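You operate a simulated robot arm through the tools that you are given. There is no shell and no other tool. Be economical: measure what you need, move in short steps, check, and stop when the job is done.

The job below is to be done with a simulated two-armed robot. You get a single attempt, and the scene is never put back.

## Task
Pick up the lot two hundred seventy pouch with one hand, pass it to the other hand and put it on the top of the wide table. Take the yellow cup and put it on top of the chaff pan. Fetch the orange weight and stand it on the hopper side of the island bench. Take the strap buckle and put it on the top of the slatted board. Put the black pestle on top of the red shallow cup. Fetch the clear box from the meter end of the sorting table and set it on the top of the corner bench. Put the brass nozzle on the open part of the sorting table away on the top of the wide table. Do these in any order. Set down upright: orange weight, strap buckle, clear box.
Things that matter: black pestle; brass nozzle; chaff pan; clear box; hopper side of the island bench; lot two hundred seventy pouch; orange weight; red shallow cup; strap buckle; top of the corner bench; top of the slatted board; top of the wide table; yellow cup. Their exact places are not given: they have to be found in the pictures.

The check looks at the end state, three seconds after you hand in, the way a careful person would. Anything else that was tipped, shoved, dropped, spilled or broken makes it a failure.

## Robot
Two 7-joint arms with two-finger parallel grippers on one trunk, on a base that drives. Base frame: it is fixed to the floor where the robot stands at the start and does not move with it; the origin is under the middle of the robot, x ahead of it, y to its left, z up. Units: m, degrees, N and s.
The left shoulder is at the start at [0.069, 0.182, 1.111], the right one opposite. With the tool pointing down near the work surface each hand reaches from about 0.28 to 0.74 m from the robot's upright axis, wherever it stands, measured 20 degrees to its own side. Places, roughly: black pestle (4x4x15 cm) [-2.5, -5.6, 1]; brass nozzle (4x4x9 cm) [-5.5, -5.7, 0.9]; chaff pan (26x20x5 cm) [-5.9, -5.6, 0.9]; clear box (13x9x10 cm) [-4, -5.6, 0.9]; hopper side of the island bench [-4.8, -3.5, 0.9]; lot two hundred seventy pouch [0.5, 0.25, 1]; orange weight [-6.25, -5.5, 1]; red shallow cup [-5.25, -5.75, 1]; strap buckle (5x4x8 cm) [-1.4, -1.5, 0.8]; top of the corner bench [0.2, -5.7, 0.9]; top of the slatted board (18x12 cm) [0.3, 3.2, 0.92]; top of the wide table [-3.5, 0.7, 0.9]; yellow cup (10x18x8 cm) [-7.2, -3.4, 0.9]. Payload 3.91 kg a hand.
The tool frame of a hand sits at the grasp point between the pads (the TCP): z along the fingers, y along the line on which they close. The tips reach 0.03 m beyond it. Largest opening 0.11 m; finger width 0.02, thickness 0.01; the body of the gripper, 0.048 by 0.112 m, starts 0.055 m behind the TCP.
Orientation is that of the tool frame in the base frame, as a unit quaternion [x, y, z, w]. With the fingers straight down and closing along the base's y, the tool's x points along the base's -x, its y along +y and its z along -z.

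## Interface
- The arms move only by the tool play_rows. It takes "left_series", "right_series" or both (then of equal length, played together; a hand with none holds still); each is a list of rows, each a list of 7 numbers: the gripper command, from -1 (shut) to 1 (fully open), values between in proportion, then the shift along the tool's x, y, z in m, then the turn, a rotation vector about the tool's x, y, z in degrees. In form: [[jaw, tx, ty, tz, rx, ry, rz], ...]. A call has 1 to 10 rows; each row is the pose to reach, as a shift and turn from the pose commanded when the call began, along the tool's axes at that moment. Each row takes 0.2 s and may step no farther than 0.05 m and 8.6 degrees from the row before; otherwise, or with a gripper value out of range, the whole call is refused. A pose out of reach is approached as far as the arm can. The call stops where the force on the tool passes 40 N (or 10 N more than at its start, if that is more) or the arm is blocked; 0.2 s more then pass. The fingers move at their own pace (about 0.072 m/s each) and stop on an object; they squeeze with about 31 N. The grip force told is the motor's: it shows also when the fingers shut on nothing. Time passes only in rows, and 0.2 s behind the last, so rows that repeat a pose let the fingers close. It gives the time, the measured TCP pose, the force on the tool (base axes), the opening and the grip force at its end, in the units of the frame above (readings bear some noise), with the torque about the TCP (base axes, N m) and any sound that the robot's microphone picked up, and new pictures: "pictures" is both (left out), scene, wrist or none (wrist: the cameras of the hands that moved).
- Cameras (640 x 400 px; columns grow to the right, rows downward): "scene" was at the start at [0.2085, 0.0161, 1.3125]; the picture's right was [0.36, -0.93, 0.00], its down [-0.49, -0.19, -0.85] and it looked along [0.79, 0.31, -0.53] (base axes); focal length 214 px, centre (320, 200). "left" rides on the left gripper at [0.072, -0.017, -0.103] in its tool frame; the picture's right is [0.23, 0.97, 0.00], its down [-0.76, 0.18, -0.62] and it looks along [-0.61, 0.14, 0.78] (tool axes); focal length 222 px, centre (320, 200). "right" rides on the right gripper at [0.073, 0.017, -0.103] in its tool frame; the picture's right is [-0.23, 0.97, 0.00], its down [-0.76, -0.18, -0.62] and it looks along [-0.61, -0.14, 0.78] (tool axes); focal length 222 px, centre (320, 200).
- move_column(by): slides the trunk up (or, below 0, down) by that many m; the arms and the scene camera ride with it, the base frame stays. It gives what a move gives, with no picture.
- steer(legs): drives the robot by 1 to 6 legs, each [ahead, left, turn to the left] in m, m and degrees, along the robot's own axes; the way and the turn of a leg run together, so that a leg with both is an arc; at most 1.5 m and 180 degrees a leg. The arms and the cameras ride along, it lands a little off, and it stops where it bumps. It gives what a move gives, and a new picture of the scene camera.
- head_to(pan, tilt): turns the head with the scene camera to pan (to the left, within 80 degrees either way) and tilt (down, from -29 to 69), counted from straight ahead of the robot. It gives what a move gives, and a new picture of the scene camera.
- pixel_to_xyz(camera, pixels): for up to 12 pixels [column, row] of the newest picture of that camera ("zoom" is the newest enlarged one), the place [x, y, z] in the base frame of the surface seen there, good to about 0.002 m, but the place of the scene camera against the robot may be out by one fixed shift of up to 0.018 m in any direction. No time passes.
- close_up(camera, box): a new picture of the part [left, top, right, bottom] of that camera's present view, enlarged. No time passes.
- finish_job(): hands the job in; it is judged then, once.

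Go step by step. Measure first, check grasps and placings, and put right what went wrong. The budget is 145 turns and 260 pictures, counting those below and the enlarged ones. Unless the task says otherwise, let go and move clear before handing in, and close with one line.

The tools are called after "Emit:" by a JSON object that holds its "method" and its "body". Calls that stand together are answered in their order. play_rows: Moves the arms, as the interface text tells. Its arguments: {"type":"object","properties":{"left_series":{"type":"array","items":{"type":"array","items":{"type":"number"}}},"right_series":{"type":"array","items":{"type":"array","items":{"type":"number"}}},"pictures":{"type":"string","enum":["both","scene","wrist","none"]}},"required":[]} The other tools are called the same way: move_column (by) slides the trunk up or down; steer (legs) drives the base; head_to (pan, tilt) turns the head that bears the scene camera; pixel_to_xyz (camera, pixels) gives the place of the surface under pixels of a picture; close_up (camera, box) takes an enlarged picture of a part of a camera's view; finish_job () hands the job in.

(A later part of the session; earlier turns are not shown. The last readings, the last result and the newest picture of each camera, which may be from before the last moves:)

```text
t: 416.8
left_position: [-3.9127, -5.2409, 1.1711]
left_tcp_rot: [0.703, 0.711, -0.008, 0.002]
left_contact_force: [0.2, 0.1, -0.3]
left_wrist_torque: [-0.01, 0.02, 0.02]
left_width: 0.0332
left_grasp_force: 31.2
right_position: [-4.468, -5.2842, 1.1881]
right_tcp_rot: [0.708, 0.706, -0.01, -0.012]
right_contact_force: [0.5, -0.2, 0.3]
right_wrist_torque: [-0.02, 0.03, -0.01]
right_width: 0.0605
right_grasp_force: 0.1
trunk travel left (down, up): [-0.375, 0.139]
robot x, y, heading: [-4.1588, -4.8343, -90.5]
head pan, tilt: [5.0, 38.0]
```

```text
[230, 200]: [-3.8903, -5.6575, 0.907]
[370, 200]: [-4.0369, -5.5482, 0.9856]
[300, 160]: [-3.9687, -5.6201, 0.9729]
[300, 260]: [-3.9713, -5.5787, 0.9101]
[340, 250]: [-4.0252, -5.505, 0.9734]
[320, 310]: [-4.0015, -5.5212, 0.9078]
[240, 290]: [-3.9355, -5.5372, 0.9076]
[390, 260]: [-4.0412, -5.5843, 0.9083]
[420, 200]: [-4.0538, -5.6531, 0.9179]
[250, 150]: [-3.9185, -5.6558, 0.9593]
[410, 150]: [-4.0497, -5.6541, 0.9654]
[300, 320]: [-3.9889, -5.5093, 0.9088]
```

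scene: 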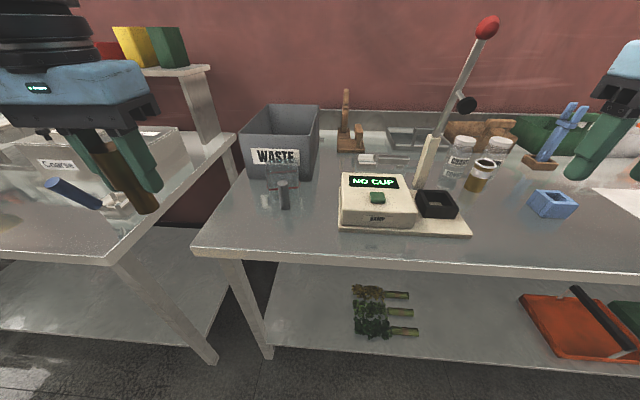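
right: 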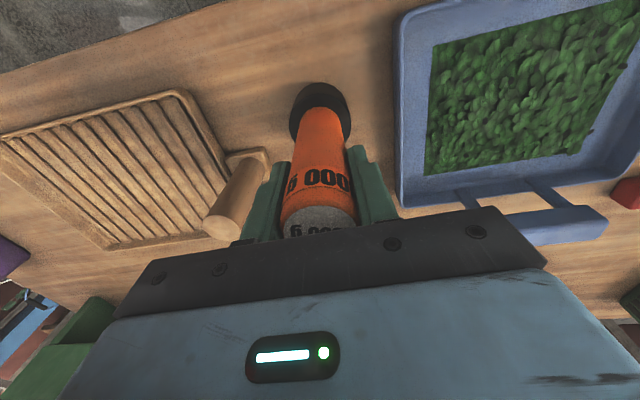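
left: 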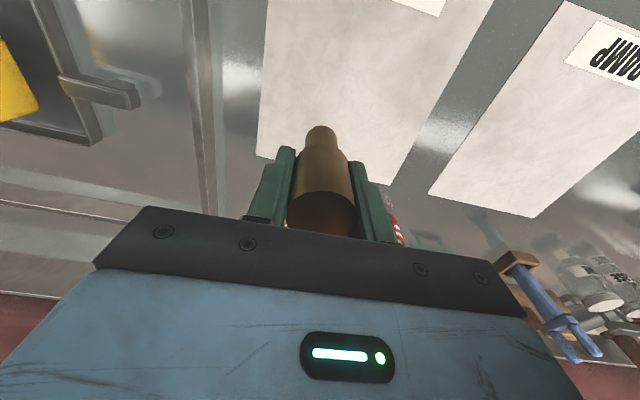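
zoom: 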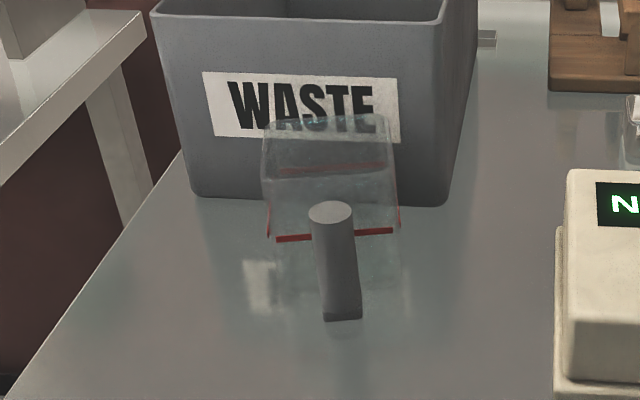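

The clear box (red marks) with a grey post in front stands at about (-4.0, -5.58). I'll fetch the pestle first with the right hand: continue east.

Emit:
{"method": "steer", "body": {"legs": [[0, 1.5, 0.5], [0, 0.35, 0]]}}

Emit:
{"method": "head_to", "body": {"pan": -15, "tilt": 30}}

```text
t: 433.4
left_position: [-2.0483, -5.2389, 1.1715]
left_tcp_rot: [0.696, 0.718, -0.01, 0.002]
left_contact_force: [0.6, -0.8, -0.4]
left_wrist_torque: [-0.02, 0.0, 0.0]
left_width: 0.0331
left_grasp_force: 30.8
right_position: [-2.6026, -5.291, 1.1876]
right_tcp_rot: [0.702, 0.712, -0.01, -0.012]
right_contact_force: [-0.2, -0.5, -0.4]
right_wrist_torque: [0.0, -0.02, 0.01]
right_width: 0.0602
right_grasp_force: 0.1
trunk travel left (down, up): [-0.375, 0.139]
robot x, y, heading: [-2.2964, -4.84, -89.3]
head pan, tilt: [5.0, 38.0]
```

scene: 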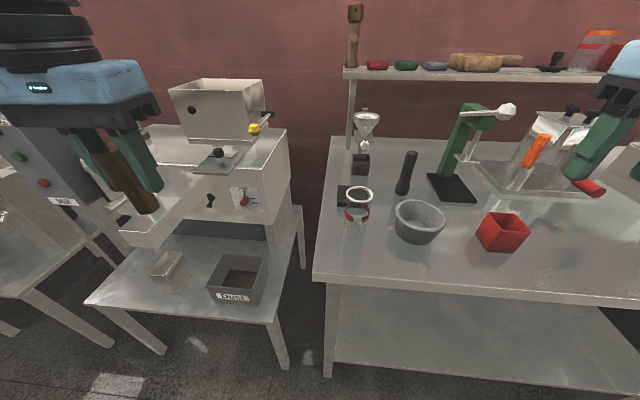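

```text
t: 434.3
left_position: [-2.0494, -5.2392, 1.1723]
left_tcp_rot: [0.696, 0.718, -0.009, 0.0]
left_contact_force: [0.2, -0.1, -0.8]
left_wrist_torque: [0.0, -0.01, 0.0]
left_width: 0.0332
left_grasp_force: 31.1
right_position: [-2.6019, -5.2919, 1.1883]
right_tcp_rot: [0.702, 0.712, -0.01, -0.012]
right_contact_force: [-0.6, -0.4, 0.2]
right_wrist_torque: [0.02, -0.05, 0.04]
right_width: 0.0607
right_grasp_force: 0.0
trunk travel left (down, up): [-0.375, 0.139]
robot x, y, heading: [-2.2993, -4.8357, -89.6]
head pan, tilt: [-15.0, 30.0]
```

scene: 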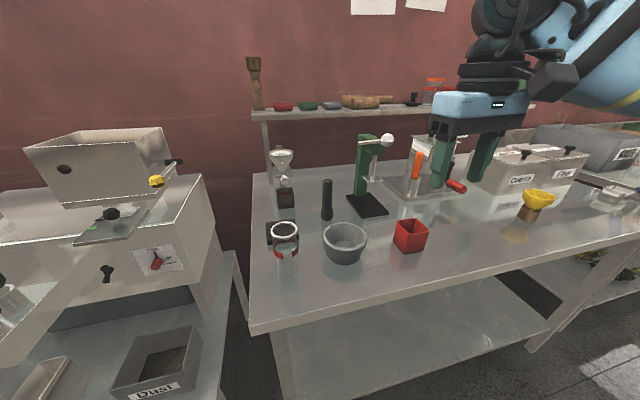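

The black pestle stands at (327,200) behind the mortar. Measure it and its neighbours.

Emit:
{"method": "close_up", "body": {"camera": "scene", "box": [250, 120, 450, 280]}}

Emit:
{"method": "pixel_to_xyz", "body": {"camera": "scene", "pixels": [[327, 200], [322, 185], [332, 185], [327, 180], [327, 218], [320, 212], [334, 212], [355, 200], [345, 235], [290, 195], [340, 225], [258, 110]]}}

```text
2.50 times, centred on (350, 200) of scene
```

zoom: 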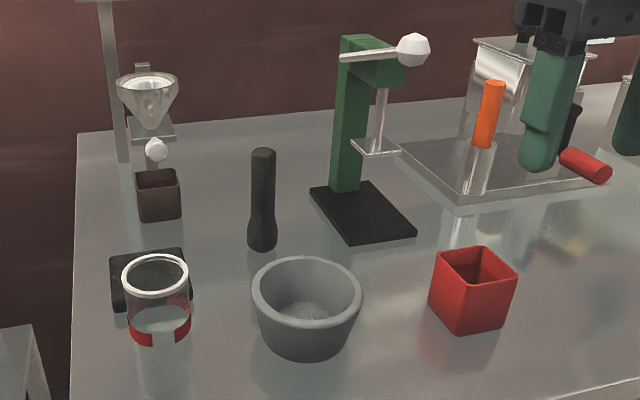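

```text
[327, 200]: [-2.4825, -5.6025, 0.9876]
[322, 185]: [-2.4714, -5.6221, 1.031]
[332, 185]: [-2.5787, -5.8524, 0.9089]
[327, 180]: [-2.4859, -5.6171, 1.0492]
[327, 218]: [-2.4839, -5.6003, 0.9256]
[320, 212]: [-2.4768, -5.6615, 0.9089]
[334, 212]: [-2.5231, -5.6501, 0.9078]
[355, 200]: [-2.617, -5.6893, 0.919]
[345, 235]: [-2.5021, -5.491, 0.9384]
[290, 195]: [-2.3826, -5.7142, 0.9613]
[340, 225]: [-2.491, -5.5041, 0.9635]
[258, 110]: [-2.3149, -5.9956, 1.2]
```

Pestle true centre ≈(-2.48, -5.60), top z≈1.041. Roll 0.15 closer and check with the right wrist camera.

Emit:
{"method": "steer", "body": {"legs": [[0.15, 0, 0]]}}

Emit:
{"method": "play_rows", "body": {"right_series": [[0.5, -0.01, 0.04, 0, 0, 0, 0], [0.5, -0.02, 0.08, 0, 0, 0, 0], [0.5, -0.03, 0.12, 0, 0, 0, 0]], "pictures": "both"}}

```text
t: 435.6
left_position: [-2.0476, -5.3892, 1.1719]
left_tcp_rot: [0.696, 0.718, -0.01, 0.002]
left_contact_force: [0.2, 0.4, -0.5]
left_wrist_torque: [0.0, -0.01, 0.0]
left_width: 0.0331
left_grasp_force: 31.6
right_position: [-2.6007, -5.4418, 1.1885]
right_tcp_rot: [0.702, 0.712, -0.009, -0.012]
right_contact_force: [-0.3, -0.2, -0.5]
right_wrist_torque: [0.04, 0.03, 0.01]
right_width: 0.0607
right_grasp_force: 0.0
trunk travel left (down, up): [-0.375, 0.139]
robot x, y, heading: [-2.301, -4.9838, -89.5]
head pan, tilt: [-15.0, 30.0]
```

scene: 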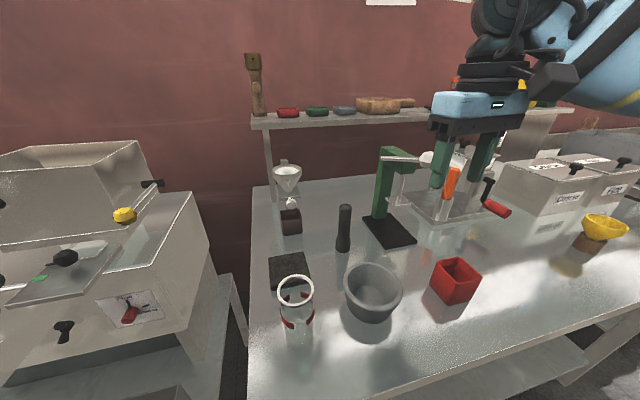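

```text
t: 436.4
left_position: [-2.047, -5.3891, 1.1709]
left_tcp_rot: [0.697, 0.717, -0.009, 0.002]
left_contact_force: [-0.4, 0.5, -0.9]
left_wrist_torque: [-0.01, -0.03, -0.02]
left_width: 0.033
left_grasp_force: 30.9
right_position: [-2.4792, -5.4697, 1.1853]
right_tcp_rot: [0.703, 0.711, -0.01, -0.012]
right_contact_force: [0.1, -0.1, -0.1]
right_wrist_torque: [-0.01, 0.03, 0.03]
right_width: 0.0823
right_grasp_force: 0.1
trunk travel left (down, up): [-0.375, 0.139]
robot x, y, heading: [-2.297, -4.986, -89.4]
head pan, tilt: [-15.0, 30.0]
```

scene: 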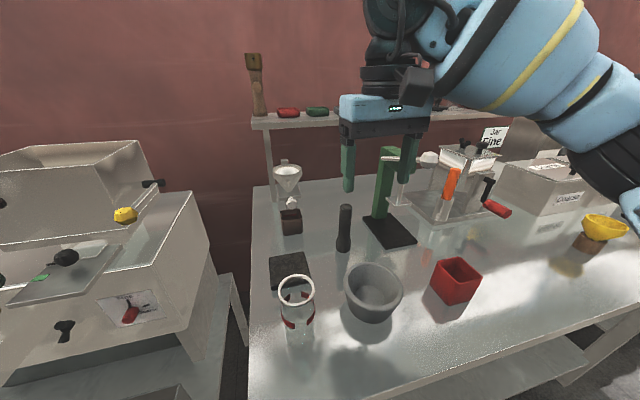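
right: 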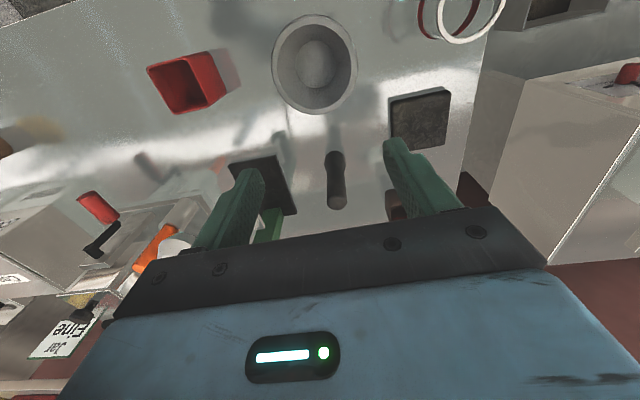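

Emit:
{"method": "pixel_to_xyz", "body": {"camera": "right", "pixels": [[335, 160], [336, 185], [336, 198], [329, 198], [344, 198], [327, 165], [343, 165], [336, 205], [265, 225]]}}

```text
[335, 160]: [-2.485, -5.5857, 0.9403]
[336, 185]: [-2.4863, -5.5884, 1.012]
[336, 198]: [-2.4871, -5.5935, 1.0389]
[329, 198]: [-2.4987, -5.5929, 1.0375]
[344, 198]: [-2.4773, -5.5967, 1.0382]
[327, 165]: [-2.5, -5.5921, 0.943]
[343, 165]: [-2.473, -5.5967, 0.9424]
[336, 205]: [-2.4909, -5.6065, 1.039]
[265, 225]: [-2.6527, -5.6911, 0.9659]
```

Pestle centre (-2.487, -5.601), top 1.039. Go over, descend to z 1.0 and close.

Emit:
{"method": "play_rows", "body": {"right_series": [[0.2, -0.045, -0.0095, 0, 0, 0, 0], [0.2, -0.09, -0.0095, 0, 0, 0, 0], [0.2, -0.131, -0.0095, 0, 0, 0, 0], [0.2, -0.131, -0.0095, 0.04, 0, 0, 0], [0.2, -0.131, -0.0095, 0.08, 0, 0, 0], [0.2, -0.131, -0.0095, 0.12, 0, 0, 0], [0.2, -0.131, -0.0095, 0.155, 0, 0, 0], [0.2, -0.131, -0.0095, 0.185, 0, 0, 0], [0.2, -0.131, -0.0095, 0.185, 0, 0, 0], [-1, -0.131, -0.0095, 0.185, 0, 0, 0]], "pictures": "none"}}

Emit:
{"method": "play_rows", "body": {"right_series": [[-1, 0, 0, 0, 0, 0, 0], [-1, 0, 0, 0, 0, 0, 0], [-1, 0, 0, 0, 0, 0, 0], [-1, 0, 0, -0.03, 0, 0, 0], [-1, 0, 0, -0.075, 0, 0, 0], [-1, 0, 0, -0.12, 0, 0, 0], [-1, 0, 0, -0.165, 0, 0, 0], [-1, 0.04, -0.02, -0.18, 0, 0, 0], [-1, 0.08, -0.04, -0.18, 0, 0, 0], [-1, 0.12, -0.06, -0.18, 0, 0, 0]], "pictures": "both"}}

```text
t: 438.6
left_position: [-2.0506, -5.3913, 1.1717]
left_tcp_rot: [0.697, 0.717, -0.009, 0.002]
left_contact_force: [-0.3, -0.6, -1.1]
left_wrist_torque: [0.03, -0.04, 0.04]
left_width: 0.0333
left_grasp_force: 31.1
right_position: [-2.4993, -5.6019, 0.998]
right_tcp_rot: [0.704, 0.71, -0.008, -0.011]
right_contact_force: [1.5, -0.7, 2.7]
right_wrist_torque: [-0.05, -0.27, 0.02]
right_width: 0.0297
right_grasp_force: 21.4
trunk travel left (down, up): [-0.375, 0.139]
robot x, y, heading: [-2.2979, -4.983, -89.6]
head pan, tilt: [-15.0, 30.0]
```

```text
t: 440.8
left_position: [-2.0483, -5.3878, 1.1735]
left_tcp_rot: [0.697, 0.717, -0.009, 0.003]
left_contact_force: [0.0, 0.5, 0.2]
left_wrist_torque: [-0.01, 0.0, 0.02]
left_width: 0.0333
left_grasp_force: 31.1
right_position: [-2.5496, -5.4788, 1.1821]
right_tcp_rot: [0.701, 0.713, -0.01, -0.011]
right_contact_force: [-0.8, 0.6, -1.5]
right_wrist_torque: [-0.02, -0.03, 0.02]
right_width: 0.0291
right_grasp_force: 31.0
trunk travel left (down, up): [-0.375, 0.139]
robot x, y, heading: [-2.2983, -4.987, -89.3]
head pan, tilt: [-15.0, 30.0]
```

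scene: 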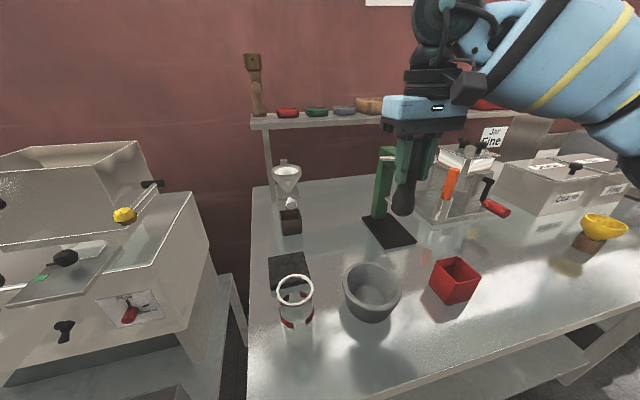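
right: 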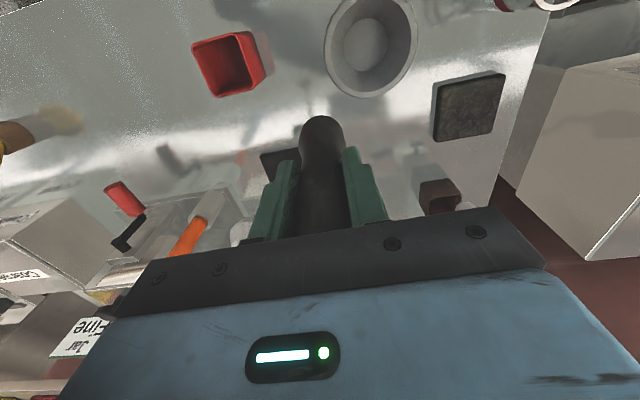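

Pestle held. The red cup is too far in for a straight-down hand (0.76 m ahead), so I'll set the pestle back down here and regrasp it with the hand pitched 40° forward for extra reach.

Emit:
{"method": "play_rows", "body": {"right_series": [[-1, -0.04, 0.02, 0, 0, 0, 0], [-1, -0.08, 0.04, 0, 0, 0, 0], [-1, -0.12, 0.06, 0.015, 0, 0, 0], [-1, -0.12, 0.06, 0.06, 0, 0, 0], [-1, -0.12, 0.06, 0.105, 0, 0, 0], [-1, -0.12, 0.06, 0.15, 0, 0, 0], [-1, -0.12, 0.06, 0.178, 0, 0, 0], [-1, -0.12, 0.06, 0.181, 0, 0, 0], [-1, -0.12, 0.06, 0.1825, 0, 0, 0]], "pictures": "wrist"}}

```text
t: 442.8
left_position: [-2.0486, -5.3891, 1.1737]
left_tcp_rot: [0.697, 0.717, -0.01, 0.003]
left_contact_force: [0.2, 0.0, -0.6]
left_wrist_torque: [0.03, 0.01, -0.03]
left_width: 0.0335
left_grasp_force: 30.7
right_position: [-2.4954, -5.5999, 0.9998]
right_tcp_rot: [0.703, 0.711, -0.011, -0.009]
right_contact_force: [1.0, -4.3, 11.1]
right_wrist_torque: [-0.55, -0.42, -0.06]
right_width: 0.0294
right_grasp_force: 31.1
trunk travel left (down, up): [-0.375, 0.139]
robot x, y, heading: [-2.2958, -4.9866, -89.3]
head pan, tilt: [-15.0, 30.0]
```

right: 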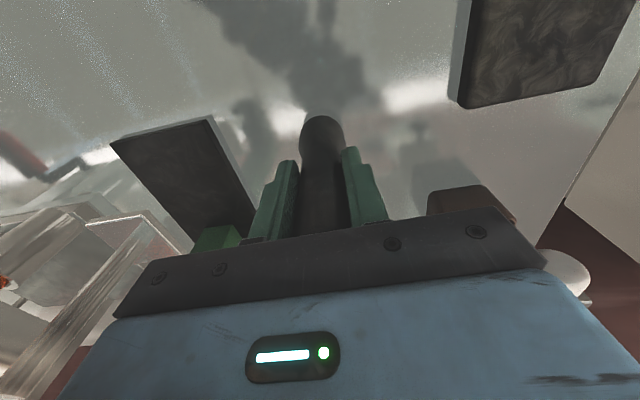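

It stands on the table again. Open, rise, and pitch the hand forward, then come back down around it.

Emit:
{"method": "play_rows", "body": {"right_series": [[-0.2, 0, 0, -0.001, 0, 0, 0], [0.1, 0, 0, -0.001, 0, 0, 0], [0.1, 0, 0, -0.04, 0, 0, 0], [0.1, 0, 0, -0.085, 0, 0, 0], [0.1, 0, 0, -0.1, 0, -8, 0], [0.1, 0, 0, -0.1, 0, -16, 0], [0.1, 0, 0, -0.1, 0, -24, 0], [0.1, 0, 0, -0.1, 0, -32, 0], [0.1, 0, 0, -0.1, 0, -40, 0], [0.1, 0, 0, -0.1, 0, -40, 0]], "pictures": "both"}}

```text
t: 445.0
left_position: [-2.0482, -5.3885, 1.1711]
left_tcp_rot: [0.696, 0.718, -0.009, 0.002]
left_contact_force: [0.8, 0.3, -0.4]
left_wrist_torque: [-0.01, 0.01, 0.01]
left_width: 0.0331
left_grasp_force: 30.9
right_position: [-2.491, -5.6004, 1.0974]
right_tcp_rot: [0.656, 0.673, -0.249, 0.233]
right_contact_force: [0.3, -0.6, -0.8]
right_wrist_torque: [-0.02, -0.02, 0.05]
right_width: 0.0605
right_grasp_force: 0.2
trunk travel left (down, up): [-0.375, 0.139]
robot x, y, heading: [-2.3009, -4.9875, -89.5]
head pan, tilt: [-15.0, 30.0]
```

scene: 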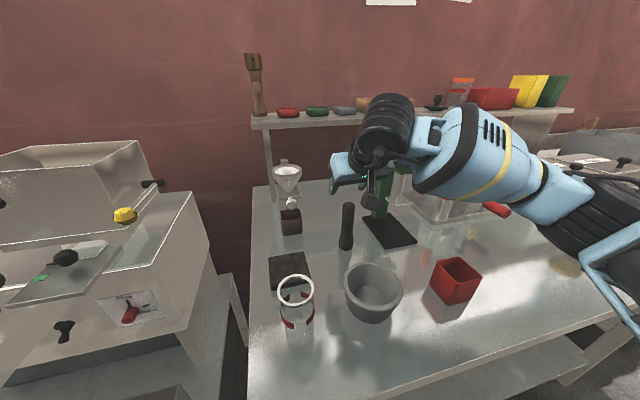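
right: 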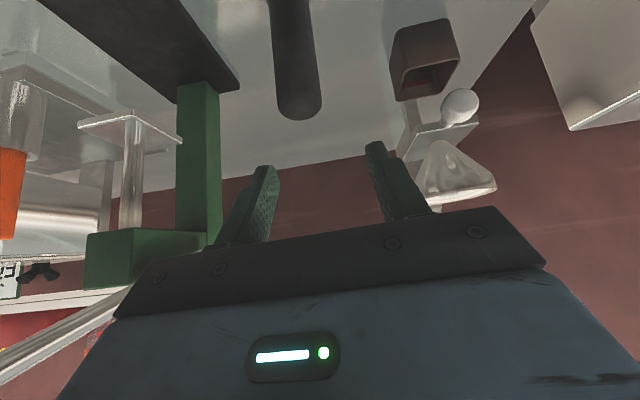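

Emit:
{"method": "pixel_to_xyz", "body": {"camera": "right", "pixels": [[299, 112], [280, 105], [320, 105], [295, 60], [274, 60], [316, 60]]}}

```text
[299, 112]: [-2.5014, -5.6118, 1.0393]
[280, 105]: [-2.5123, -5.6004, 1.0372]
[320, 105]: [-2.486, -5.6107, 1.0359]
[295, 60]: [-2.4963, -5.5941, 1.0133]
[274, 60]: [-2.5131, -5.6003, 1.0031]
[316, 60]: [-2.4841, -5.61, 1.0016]
```

Pestle centre (-2.499, -5.607). Descend around it, close and lift.

Emit:
{"method": "play_rows", "body": {"right_series": [[0.1, 0.023, -0.0047, 0.03, 0, 0, 0], [0.1, 0.046, -0.0047, 0.06, 0, 0, 0], [0.1, 0.0687, -0.0047, 0.0887, 0, 0, 0], [0.1, 0.0687, -0.0047, 0.0887, 0, 0, 0], [-1, 0.0687, -0.0047, 0.0887, 0, 0, 0], [-1, 0.0687, -0.0047, 0.0887, 0, 0, 0], [-1, 0.0687, -0.0047, 0.0887, 0, 0, 0], [-1, 0.0437, -0.0047, 0.0587, 0, 0, 0], [-1, 0.0117, -0.0047, 0.0207, 0, 0, 0], [-1, -0.0203, -0.0047, -0.0173, 0, 0, 0]], "pictures": "wrist"}}

Emit:
{"method": "play_rows", "body": {"right_series": [[-1, -0.02, 0, -0.035, 0, 0, 0], [-1, -0.01, 0, -0.075, 0, 0, 0], [-1, 0.005, 0, -0.12, 0, 0, 0], [-1, 0.02, 0, -0.16, 0, 0, 0]], "pictures": "none"}}

Emit:
{"method": "steer", "body": {"legs": [[-0.15, 0, -0.5], [0, -1.5, 0], [0, -1.3, 0]]}}

Emit:
{"method": "head_to", "body": {"pan": -5, "tilt": 35}}

```text
t: 447.2
left_position: [-2.047, -5.3883, 1.1718]
left_tcp_rot: [0.696, 0.718, -0.009, 0.003]
left_contact_force: [-0.5, 0.6, -0.5]
left_wrist_torque: [-0.01, 0.0, -0.02]
left_width: 0.0331
left_grasp_force: 30.9
right_position: [-2.495, -5.6037, 1.1231]
right_tcp_rot: [0.656, 0.674, -0.249, 0.232]
right_contact_force: [-0.3, 1.1, -1.7]
right_wrist_torque: [0.05, 0.01, -0.05]
right_width: 0.0287
right_grasp_force: 30.9
trunk travel left (down, up): [-0.375, 0.139]
robot x, y, heading: [-2.2999, -4.9875, -89.6]
head pan, tilt: [-15.0, 30.0]
```

right: 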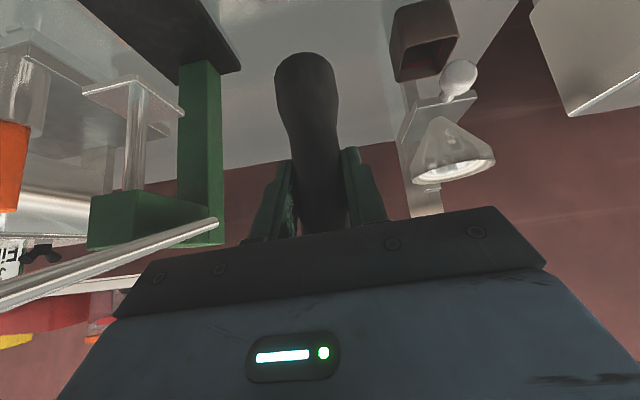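

```text
t: 448.2
left_position: [-2.0481, -5.3881, 1.1721]
left_tcp_rot: [0.696, 0.718, -0.009, 0.002]
left_contact_force: [-0.3, -0.4, -0.6]
left_wrist_torque: [-0.02, -0.02, 0.04]
left_width: 0.0333
left_grasp_force: 31.3
right_position: [-2.4931, -5.4854, 1.2338]
right_tcp_rot: [0.657, 0.673, -0.249, 0.231]
right_contact_force: [0.8, -0.5, -1.5]
right_wrist_torque: [-0.01, -0.05, 0.03]
right_width: 0.0287
right_grasp_force: 31.5
trunk travel left (down, up): [-0.375, 0.139]
robot x, y, heading: [-2.2993, -4.9849, -89.5]
head pan, tilt: [-15.0, 30.0]
```

```text
t: 473.6
left_position: [-4.8426, -5.2261, 1.1719]
left_tcp_rot: [0.699, 0.715, -0.009, 0.002]
left_contact_force: [-0.1, 0.4, -2.6]
left_wrist_torque: [0.01, -0.02, 0.01]
left_width: 0.0332
left_grasp_force: 31.1
right_position: [-5.2885, -5.3205, 1.2335]
right_tcp_rot: [0.659, 0.67, -0.25, 0.232]
right_contact_force: [-1.0, -0.1, -1.3]
right_wrist_torque: [-0.01, 0.03, 0.0]
right_width: 0.0282
right_grasp_force: 30.7
trunk travel left (down, up): [-0.375, 0.139]
robot x, y, heading: [-5.087, -4.8232, -90.1]
head pan, tilt: [-15.0, 30.0]
```

scene: 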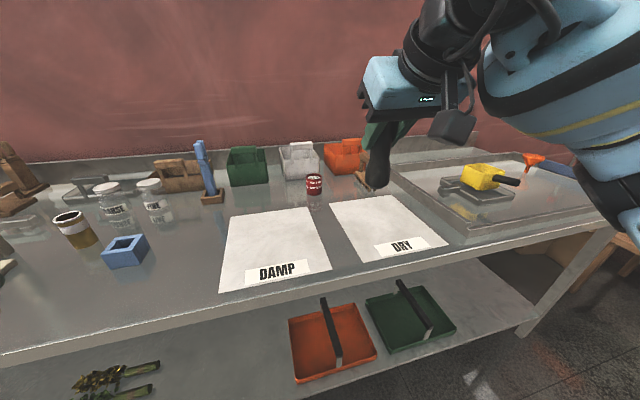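

```text
t: 474.4
left_position: [-4.8435, -5.2258, 1.1724]
left_tcp_rot: [0.699, 0.715, -0.01, 0.002]
left_contact_force: [-0.6, 0.4, -0.9]
left_wrist_torque: [-0.01, -0.02, 0.0]
left_width: 0.033
left_grasp_force: 30.6
right_position: [-5.2886, -5.3196, 1.2347]
right_tcp_rot: [0.659, 0.67, -0.25, 0.231]
right_contact_force: [-0.2, 0.4, -1.4]
right_wrist_torque: [0.04, 0.04, 0.01]
right_width: 0.0284
right_grasp_force: 31.5
trunk travel left (down, up): [-0.375, 0.139]
robot x, y, heading: [-5.0895, -4.8217, -90.1]
head pan, tilt: [-5.0, 35.0]
```

scene: 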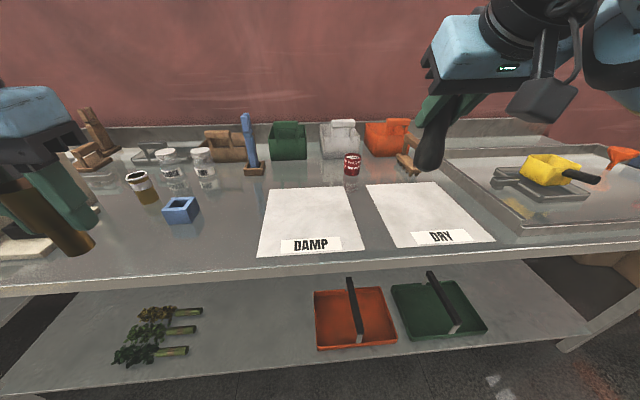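

Roll 0.18 closer and measure the cup's top precisely.

Emit:
{"method": "steer", "body": {"legs": [[0.18, 0, 0]]}}

Emit:
{"method": "close_up", "body": {"camera": "scene", "box": [310, 120, 430, 230]}}

```text
t: 475.9
left_position: [-4.8429, -5.406, 1.1712]
left_tcp_rot: [0.699, 0.715, -0.009, 0.002]
left_contact_force: [0.1, -0.8, -0.6]
left_wrist_torque: [0.0, 0.03, 0.0]
left_width: 0.033
left_grasp_force: 30.8
right_position: [-5.287, -5.5, 1.2334]
right_tcp_rot: [0.659, 0.67, -0.25, 0.232]
right_contact_force: [-0.9, -0.4, -1.5]
right_wrist_torque: [0.0, -0.01, 0.0]
right_width: 0.0284
right_grasp_force: 30.5
trunk travel left (down, up): [-0.375, 0.139]
robot x, y, heading: [-5.0909, -4.9967, -90.0]
head pan, tilt: [-5.0, 35.0]
```

scene: 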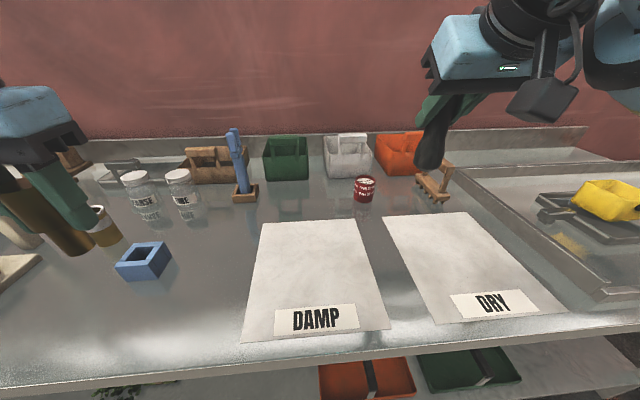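

```text
3.64 times, centred on (370, 175) of scene
```

zoom: 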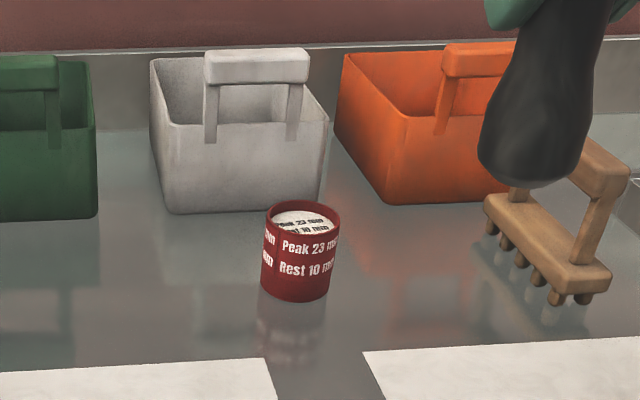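

Emit:
{"method": "pixel_to_xyz", "body": {"camera": "zoom", "pixels": [[302, 222], [300, 214], [302, 202], [270, 222], [337, 225], [303, 240], [300, 250], [300, 290], [285, 225], [320, 225], [530, 185], [265, 300]]}}

```text
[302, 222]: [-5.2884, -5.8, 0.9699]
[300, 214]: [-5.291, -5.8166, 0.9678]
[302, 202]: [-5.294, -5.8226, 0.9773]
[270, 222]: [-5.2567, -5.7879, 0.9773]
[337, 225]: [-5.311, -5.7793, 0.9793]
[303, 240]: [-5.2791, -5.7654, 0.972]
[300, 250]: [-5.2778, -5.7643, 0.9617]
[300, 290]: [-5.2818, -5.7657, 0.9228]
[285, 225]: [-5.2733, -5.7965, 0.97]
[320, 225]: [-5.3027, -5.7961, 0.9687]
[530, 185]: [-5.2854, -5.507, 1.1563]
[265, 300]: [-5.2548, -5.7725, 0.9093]
```

Cup floor true z≈0.9595, centre ≈(-5.285, -5.778). Bring the pestle over the cup, stopping ~2.5 cm above its rim.

Emit:
{"method": "play_rows", "body": {"right_series": [[-1, -0.016, 0.0007, 0.0418, 0, 0, 0], [-1, -0.032, 0.0014, 0.0837, 0, 0, 0], [-1, -0.048, 0.002, 0.1255, 0, 0, 0], [-1, -0.064, 0.0027, 0.1673, 0, 0, 0], [-1, -0.08, 0.0034, 0.209, 0, 0, 0], [-1, -0.0963, 0.004, 0.251, 0, 0, 0], [-1, -0.1123, 0.0048, 0.2928, 0, 0, 0], [-1, -0.1123, 0.0048, 0.2928, 0, 0, 0]], "pictures": "both"}}

Emit:
{"method": "close_up", "body": {"camera": "scene", "box": [310, 110, 430, 220]}}

```text
t: 477.7
left_position: [-4.8429, -5.4047, 1.1719]
left_tcp_rot: [0.7, 0.714, -0.01, 0.002]
left_contact_force: [0.0, -0.1, -0.1]
left_wrist_torque: [0.0, 0.0, -0.01]
left_width: 0.0331
left_grasp_force: 31.1
right_position: [-5.2865, -5.7731, 1.0811]
right_tcp_rot: [0.659, 0.671, -0.249, 0.232]
right_contact_force: [0.5, 0.0, -0.7]
right_wrist_torque: [0.02, 0.03, -0.02]
right_width: 0.0282
right_grasp_force: 30.5
trunk travel left (down, up): [-0.375, 0.139]
robot x, y, heading: [-5.0903, -5.0016, -90.0]
head pan, tilt: [-5.0, 35.0]
```

scene: 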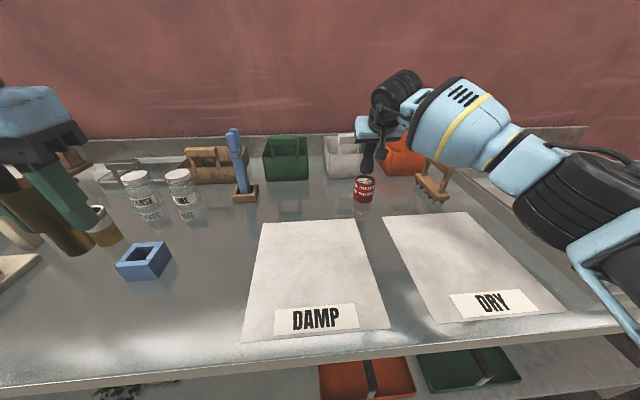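
right: 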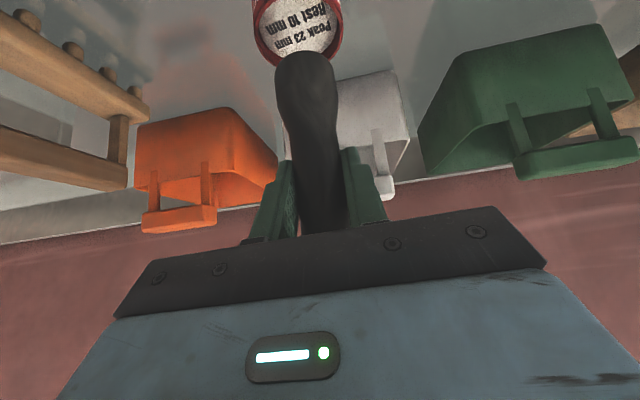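

```text
3.64 times, centred on (370, 165) of scene
```

zoom: 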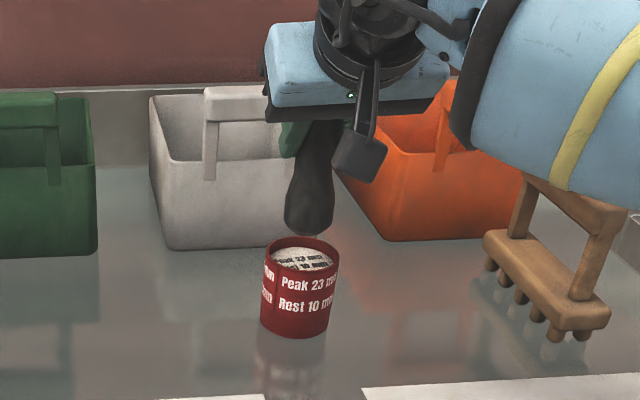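

Emit:
{"method": "pixel_to_xyz", "body": {"camera": "right", "pixels": [[262, 15], [338, 15], [300, 45], [298, 30], [256, 35], [340, 38], [305, 60], [280, 75], [335, 75], [300, 5]]}}

Emit:
{"method": "pixel_to_xyz", "body": {"camera": "zoom", "pixels": [[308, 215], [287, 215], [330, 215], [308, 228], [300, 255], [300, 240], [268, 262], [337, 265]]}}

```text
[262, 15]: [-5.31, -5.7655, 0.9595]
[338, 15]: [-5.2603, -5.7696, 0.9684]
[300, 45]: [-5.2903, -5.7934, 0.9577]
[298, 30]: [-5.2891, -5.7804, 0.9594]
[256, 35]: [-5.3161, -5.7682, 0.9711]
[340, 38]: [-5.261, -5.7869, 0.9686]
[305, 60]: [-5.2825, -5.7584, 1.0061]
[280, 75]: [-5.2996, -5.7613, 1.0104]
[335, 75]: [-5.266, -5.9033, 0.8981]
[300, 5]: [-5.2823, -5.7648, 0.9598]
```

```text
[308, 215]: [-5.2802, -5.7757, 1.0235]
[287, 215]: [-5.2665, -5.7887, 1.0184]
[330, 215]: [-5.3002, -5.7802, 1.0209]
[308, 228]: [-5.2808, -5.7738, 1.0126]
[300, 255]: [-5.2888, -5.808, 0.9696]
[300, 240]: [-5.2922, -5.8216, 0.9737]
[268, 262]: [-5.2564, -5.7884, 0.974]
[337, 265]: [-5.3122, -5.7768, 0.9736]
```

Cup and pestle line up within ~2 mm. Lower 3.4 cm gently, then by small steps.

Emit:
{"method": "play_rows", "body": {"right_series": [[-1, 0.0096, 0.0004, 0.0115, 0, 0, 0], [-1, 0.0192, 0.0009, 0.023, 0, 0, 0], [-1, 0.0205, 0.0009, 0.0245, 0, 0, 0], [-1, 0.0218, 0.001, 0.026, 0, 0, 0], [-1, 0.0224, 0.001, 0.0268, 0, 0, 0], [-1, 0.023, 0.001, 0.0276, 0, 0, 0], [-1, 0.023, 0.001, 0.0276, 0, 0, 0]], "pictures": "both"}}

Emit:
{"method": "close_up", "body": {"camera": "scene", "box": [310, 120, 430, 220]}}

```text
t: 479.3
left_position: [-4.842, -5.4033, 1.1734]
left_tcp_rot: [0.7, 0.714, -0.01, 0.004]
left_contact_force: [-0.1, -0.1, -1.3]
left_wrist_torque: [0.03, 0.0, -0.02]
left_width: 0.033
left_grasp_force: 31.3
right_position: [-5.2836, -5.7709, 1.0502]
right_tcp_rot: [0.659, 0.669, -0.252, 0.234]
right_contact_force: [1.4, -1.9, 22.7]
right_wrist_torque: [-0.12, -0.49, 0.01]
right_width: 0.0284
right_grasp_force: 31.2
trunk travel left (down, up): [-0.375, 0.139]
robot x, y, heading: [-5.0911, -5.0032, -90.2]
head pan, tilt: [-5.0, 35.0]
```

scene: 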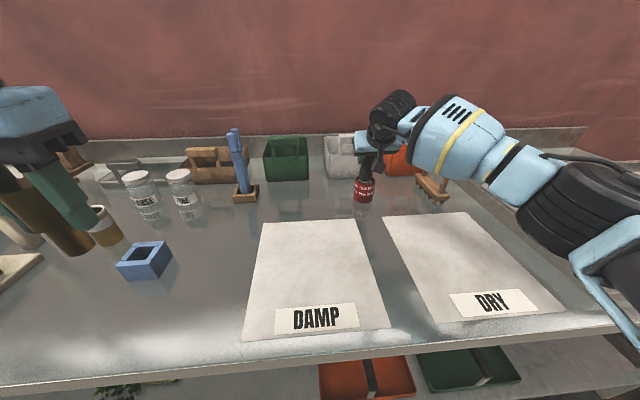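
right: 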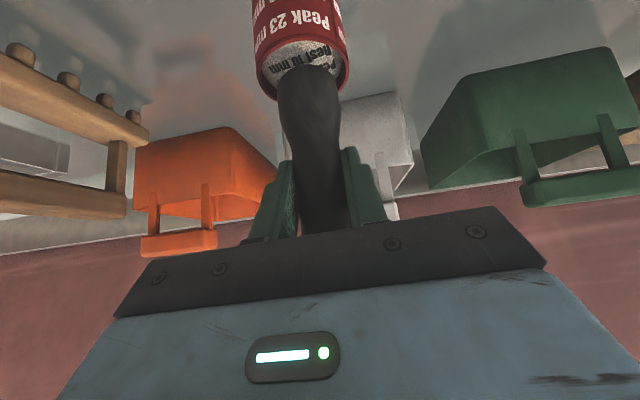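

```text
4.00 times, centred on (370, 170) of scene
```

zoom: 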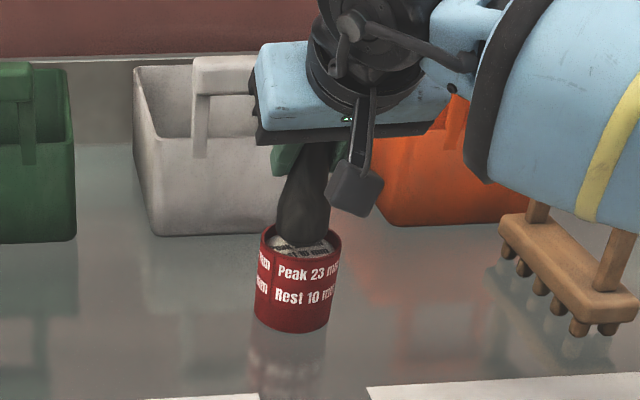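

Contact made (23 N), but the pestle sits slightly back-left in the cup. Lift 6 mm, shift 5 mm toward me and 4 mm right, and lower again.

Emit:
{"method": "play_rows", "body": {"right_series": [[-1, -0.0038, 0, -0.0046, 0, 0, 0], [-1, 0.0, -0.004, -0.0078, 0, 0, 0], [-1, 0.0025, -0.004, -0.0048, 0, 0, 0], [-1, 0.0035, -0.004, -0.0035, 0, 0, 0], [-1, 0.0035, -0.004, -0.0035, 0, 0, 0]], "pictures": "wrist"}}

Emit:
{"method": "close_up", "body": {"camera": "scene", "box": [330, 140, 410, 210]}}

```text
t: 480.5
left_position: [-4.8408, -5.403, 1.1724]
left_tcp_rot: [0.699, 0.715, -0.011, 0.004]
left_contact_force: [0.0, 0.3, -1.1]
left_wrist_torque: [0.03, 0.02, 0.0]
left_width: 0.0332
left_grasp_force: 30.9
right_position: [-5.2886, -5.7667, 1.0494]
right_tcp_rot: [0.659, 0.67, -0.251, 0.234]
right_contact_force: [2.6, -0.4, 22.3]
right_wrist_torque: [-0.14, -0.54, -0.02]
right_width: 0.0284
right_grasp_force: 31.3
trunk travel left (down, up): [-0.375, 0.139]
robot x, y, heading: [-5.0898, -4.9994, -89.8]
head pan, tilt: [-5.0, 35.0]
```

right: 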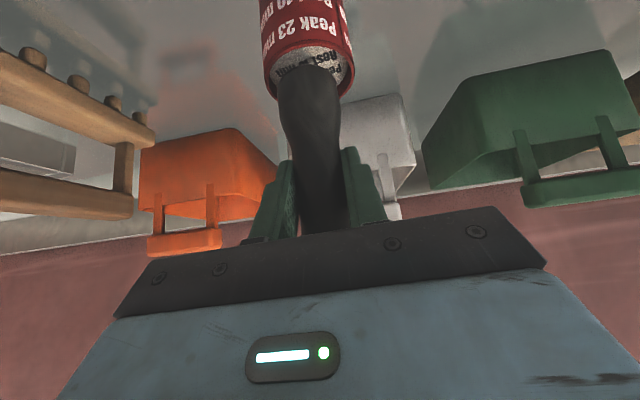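

```text
5.71 times, centred on (370, 175) of scene
```

zoom: 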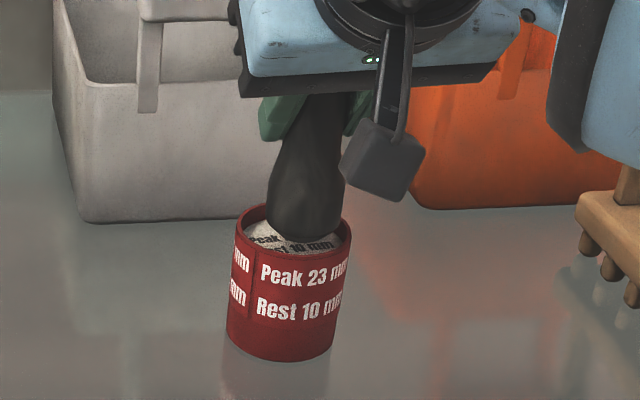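

Now it is ~6 mm too far right; correct by 5 mm to the left and set down.

Emit:
{"method": "play_rows", "body": {"right_series": [[-1, -0.0026, 0, -0.003, 0, 0, 0], [-1, -0.0026, 0.0055, -0.003, 0, 0, 0], [-1, 0, 0.0055, 0, 0, 0, 0], [-1, 0, 0.0055, 0, 0, 0, 0]], "pictures": "none"}}

Emit:
{"method": "close_up", "body": {"camera": "scene", "box": [330, 140, 410, 210]}}

```text
t: 481.5
left_position: [-4.8426, -5.4026, 1.173]
left_tcp_rot: [0.699, 0.715, -0.01, 0.003]
left_contact_force: [0.1, -0.2, -1.1]
left_wrist_torque: [0.0, 0.03, -0.03]
left_width: 0.0333
left_grasp_force: 31.4
right_position: [-5.2856, -5.7674, 1.0492]
right_tcp_rot: [0.658, 0.67, -0.252, 0.233]
right_contact_force: [-7.6, 0.4, 23.7]
right_wrist_torque: [-0.04, 0.3, -0.02]
right_width: 0.0279
right_grasp_force: 31.3
trunk travel left (down, up): [-0.375, 0.139]
robot x, y, heading: [-5.0897, -5.0039, -89.8]
head pan, tilt: [-5.0, 35.0]
```

```text
5.71 times, centred on (370, 175) of scene
```

zoom: 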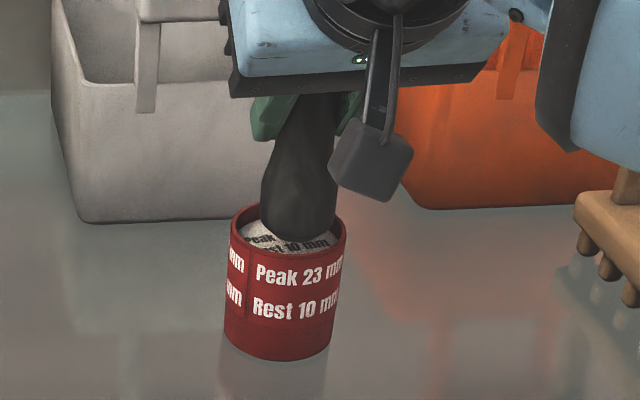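

Centred enough and inside the rim. Release slowly and withdraw along the finger axis.

Emit:
{"method": "play_rows", "body": {"right_series": [[-1, -0.0012, -0.001, -0.0015, 0, 0, 0], [-0.3, -0.0012, -0.001, -0.0015, 0, 0, 0], [0, -0.0012, -0.001, -0.0015, 0, 0, 0], [0, -0.0012, -0.001, -0.0015, 0, 0, 0], [0, -0.0012, -0.001, -0.03, 0, 0, 0], [0, -0.0012, -0.001, -0.075, 0, 0, 0], [0, -0.0012, -0.001, -0.12, 0, 0, 0], [0, -0.0012, -0.001, -0.165, 0, 0, 0]], "pictures": "both"}}

Emit:
{"method": "close_up", "body": {"camera": "scene", "box": [330, 120, 410, 210]}}

```text
t: 483.3
left_position: [-4.8414, -5.4051, 1.1721]
left_tcp_rot: [0.7, 0.714, -0.01, 0.002]
left_contact_force: [0.0, 0.3, -1.1]
left_wrist_torque: [-0.02, 0.03, -0.01]
left_width: 0.0332
left_grasp_force: 30.9
right_position: [-5.2821, -5.6618, 1.174]
right_tcp_rot: [0.659, 0.67, -0.25, 0.232]
right_contact_force: [0.1, -0.1, 0.0]
right_wrist_torque: [-0.02, 0.0, 0.02]
right_width: 0.0551
right_grasp_force: 0.1
trunk travel left (down, up): [-0.375, 0.139]
robot x, y, heading: [-5.0899, -5.0021, -90.0]
head pan, tilt: [-5.0, 35.0]
```

scene: 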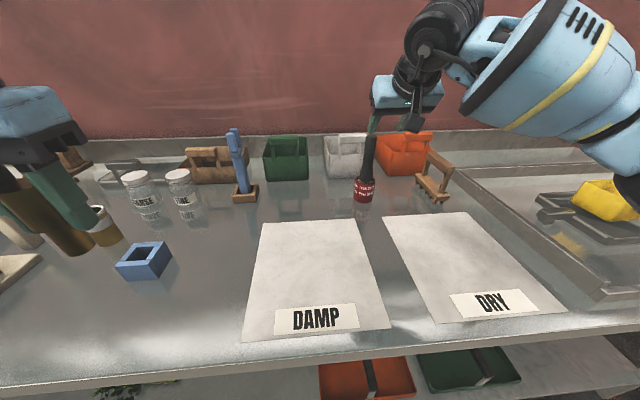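
right: 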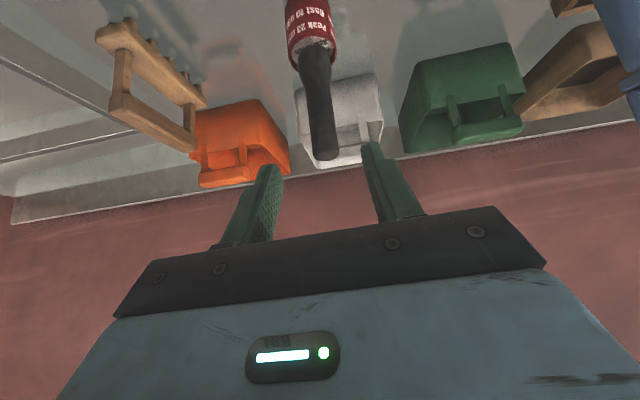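

```text
4.44 times, centred on (370, 165) of scene
```

zoom: 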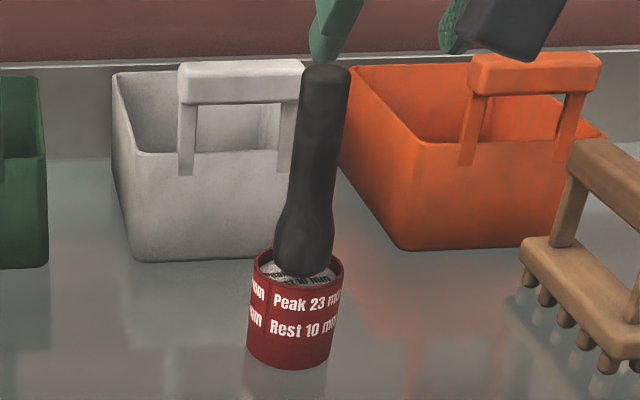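

The pestle stands on the red cup. Now the clear box: unpitch and tuck the right hand, and drive to the meter end.

Emit:
{"method": "play_rows", "body": {"right_series": [[1, 0.023, 0, -0.019, 0, 8, 0], [1, 0.046, 0, -0.038, 0, 16, 0], [1, 0.069, 0, -0.058, 0, 24, 0], [1, 0.092, 0, -0.077, 0, 32, 0], [1, 0.115, 0, -0.096, 0, 40, 0], [1, 0.115, 0, -0.096, 0, 40, 0]], "pictures": "none"}}

Emit:
{"method": "steer", "body": {"legs": [[-0.16, 0, 0], [0, 1.32, 0], [0.12, 0, 0]]}}

Emit:
{"method": "play_rows", "body": {"right_series": [[1, 0, 0, 0, 0, 0, 0]], "pictures": "wrist"}}

```text
t: 484.7
left_position: [-4.8418, -5.4075, 1.1723]
left_tcp_rot: [0.7, 0.714, -0.009, 0.002]
left_contact_force: [0.0, 0.2, -0.5]
left_wrist_torque: [0.02, -0.03, -0.01]
left_width: 0.0329
left_grasp_force: 31.1
right_position: [-5.2824, -5.5136, 1.1739]
right_tcp_rot: [0.704, 0.71, -0.008, -0.012]
right_contact_force: [1.3, -0.1, -0.1]
right_wrist_torque: [0.0, 0.02, 0.04]
right_width: 0.1098
right_grasp_force: 0.2
trunk travel left (down, up): [-0.375, 0.139]
robot x, y, heading: [-5.0889, -4.9991, -89.8]
head pan, tilt: [-5.0, 35.0]
```

```text
t: 498.4
left_position: [-3.5163, -5.3642, 1.1723]
left_tcp_rot: [0.7, 0.714, -0.01, 0.002]
left_contact_force: [0.3, 0.4, -0.9]
left_wrist_torque: [-0.02, 0.0, 0.01]
left_width: 0.0334
left_grasp_force: 31.3
right_position: [-3.9567, -5.4708, 1.1731]
right_tcp_rot: [0.706, 0.708, -0.009, -0.011]
right_contact_force: [0.1, -0.2, -0.1]
right_wrist_torque: [0.01, -0.01, 0.0]
right_width: 0.1101
right_grasp_force: 0.0
trunk travel left (down, up): [-0.375, 0.139]
robot x, y, heading: [-3.7613, -4.9613, -89.9]
head pan, tilt: [-5.0, 35.0]
```

scene: 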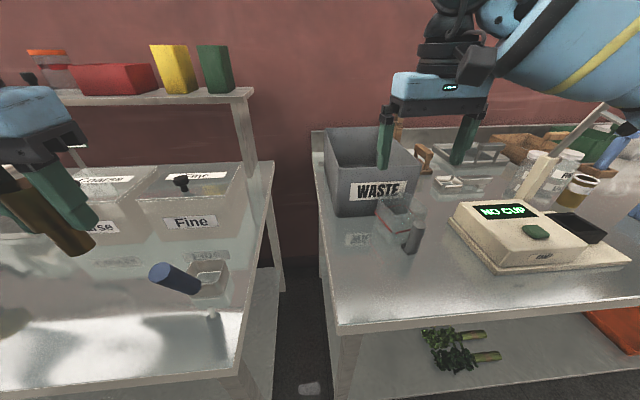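

```text
t: 498.8
left_position: [-3.5174, -5.362, 1.173]
left_tcp_rot: [0.7, 0.714, -0.01, 0.002]
left_contact_force: [-0.1, 0.5, -1.4]
left_wrist_torque: [0.03, 0.02, -0.04]
left_width: 0.0331
left_grasp_force: 30.8
right_position: [-3.9566, -5.4687, 1.1746]
right_tcp_rot: [0.705, 0.709, -0.01, -0.011]
right_contact_force: [-0.5, 0.3, -1.0]
right_wrist_torque: [0.0, 0.0, -0.01]
right_width: 0.1101
right_grasp_force: 0.0
trunk travel left (down, up): [-0.375, 0.139]
robot x, y, heading: [-3.7631, -4.9603, -90.1]
head pan, tilt: [-5.0, 35.0]
```

right: 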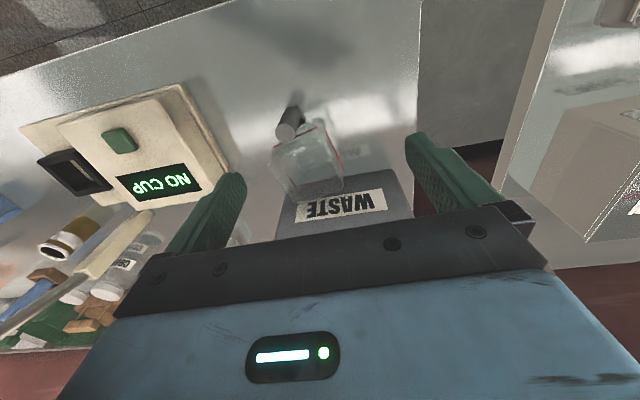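

The clear box has a rod handle on its front, like the yellow cup had. Zoom with the right camera and measure.

Emit:
{"method": "close_up", "body": {"camera": "right", "box": [230, 70, 400, 220]}}

Emit:
{"method": "pixel_to_xyz", "body": {"camera": "zoom", "pixels": [[180, 280], [220, 260], [300, 250], [350, 190], [330, 210], [165, 270], [170, 330], [340, 300], [355, 290], [250, 340], [215, 180], [290, 180]]}}

Emit:
{"method": "close_up", "body": {"camera": "scene", "box": [330, 170, 450, 270]}}

Emit:
{"method": "pixel_to_xyz", "body": {"camera": "zoom", "pixels": [[245, 120], [240, 220], [360, 220], [400, 130], [300, 200], [390, 280], [440, 160], [420, 250], [445, 200], [380, 180], [300, 130], [250, 250]]}}

```text
2.67 times, centred on (315, 145) of right
```

zoom: 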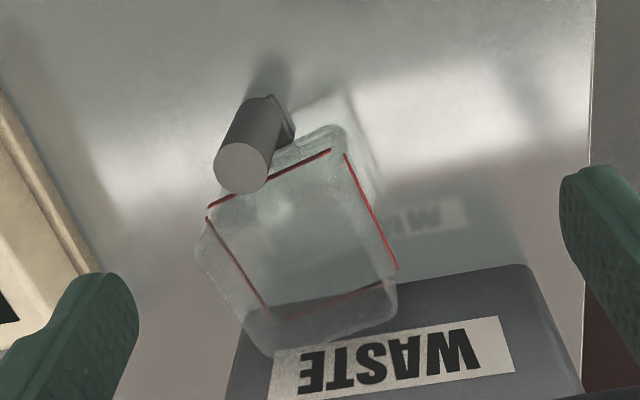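

```text
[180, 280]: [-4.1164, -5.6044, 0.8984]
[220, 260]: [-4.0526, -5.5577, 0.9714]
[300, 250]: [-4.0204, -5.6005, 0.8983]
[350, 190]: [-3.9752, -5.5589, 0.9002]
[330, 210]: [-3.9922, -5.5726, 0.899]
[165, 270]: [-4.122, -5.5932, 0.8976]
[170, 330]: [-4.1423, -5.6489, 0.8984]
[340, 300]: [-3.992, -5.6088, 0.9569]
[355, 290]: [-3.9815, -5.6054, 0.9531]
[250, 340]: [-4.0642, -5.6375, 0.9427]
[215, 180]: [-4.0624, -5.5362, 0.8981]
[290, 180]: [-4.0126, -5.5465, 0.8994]
```

```text
4.00 times, centred on (390, 220) of scene
```

zoom: 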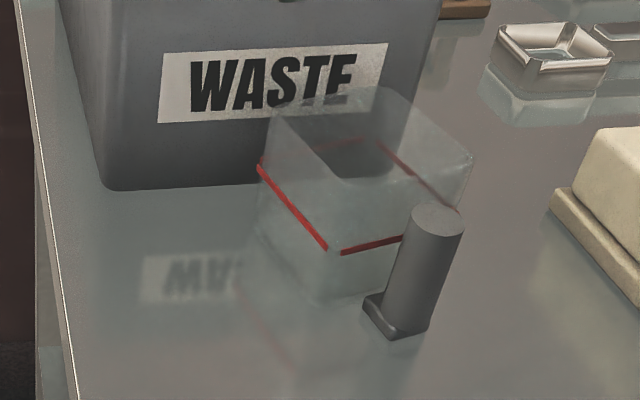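

```text
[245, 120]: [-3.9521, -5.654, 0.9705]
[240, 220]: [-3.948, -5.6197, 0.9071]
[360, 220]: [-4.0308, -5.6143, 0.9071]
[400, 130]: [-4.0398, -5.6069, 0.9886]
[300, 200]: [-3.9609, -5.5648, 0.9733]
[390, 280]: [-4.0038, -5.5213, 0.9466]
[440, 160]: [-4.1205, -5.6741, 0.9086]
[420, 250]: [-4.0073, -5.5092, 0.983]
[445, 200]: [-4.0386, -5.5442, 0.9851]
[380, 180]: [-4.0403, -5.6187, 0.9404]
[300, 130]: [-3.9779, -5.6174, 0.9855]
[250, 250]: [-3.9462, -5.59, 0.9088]
```

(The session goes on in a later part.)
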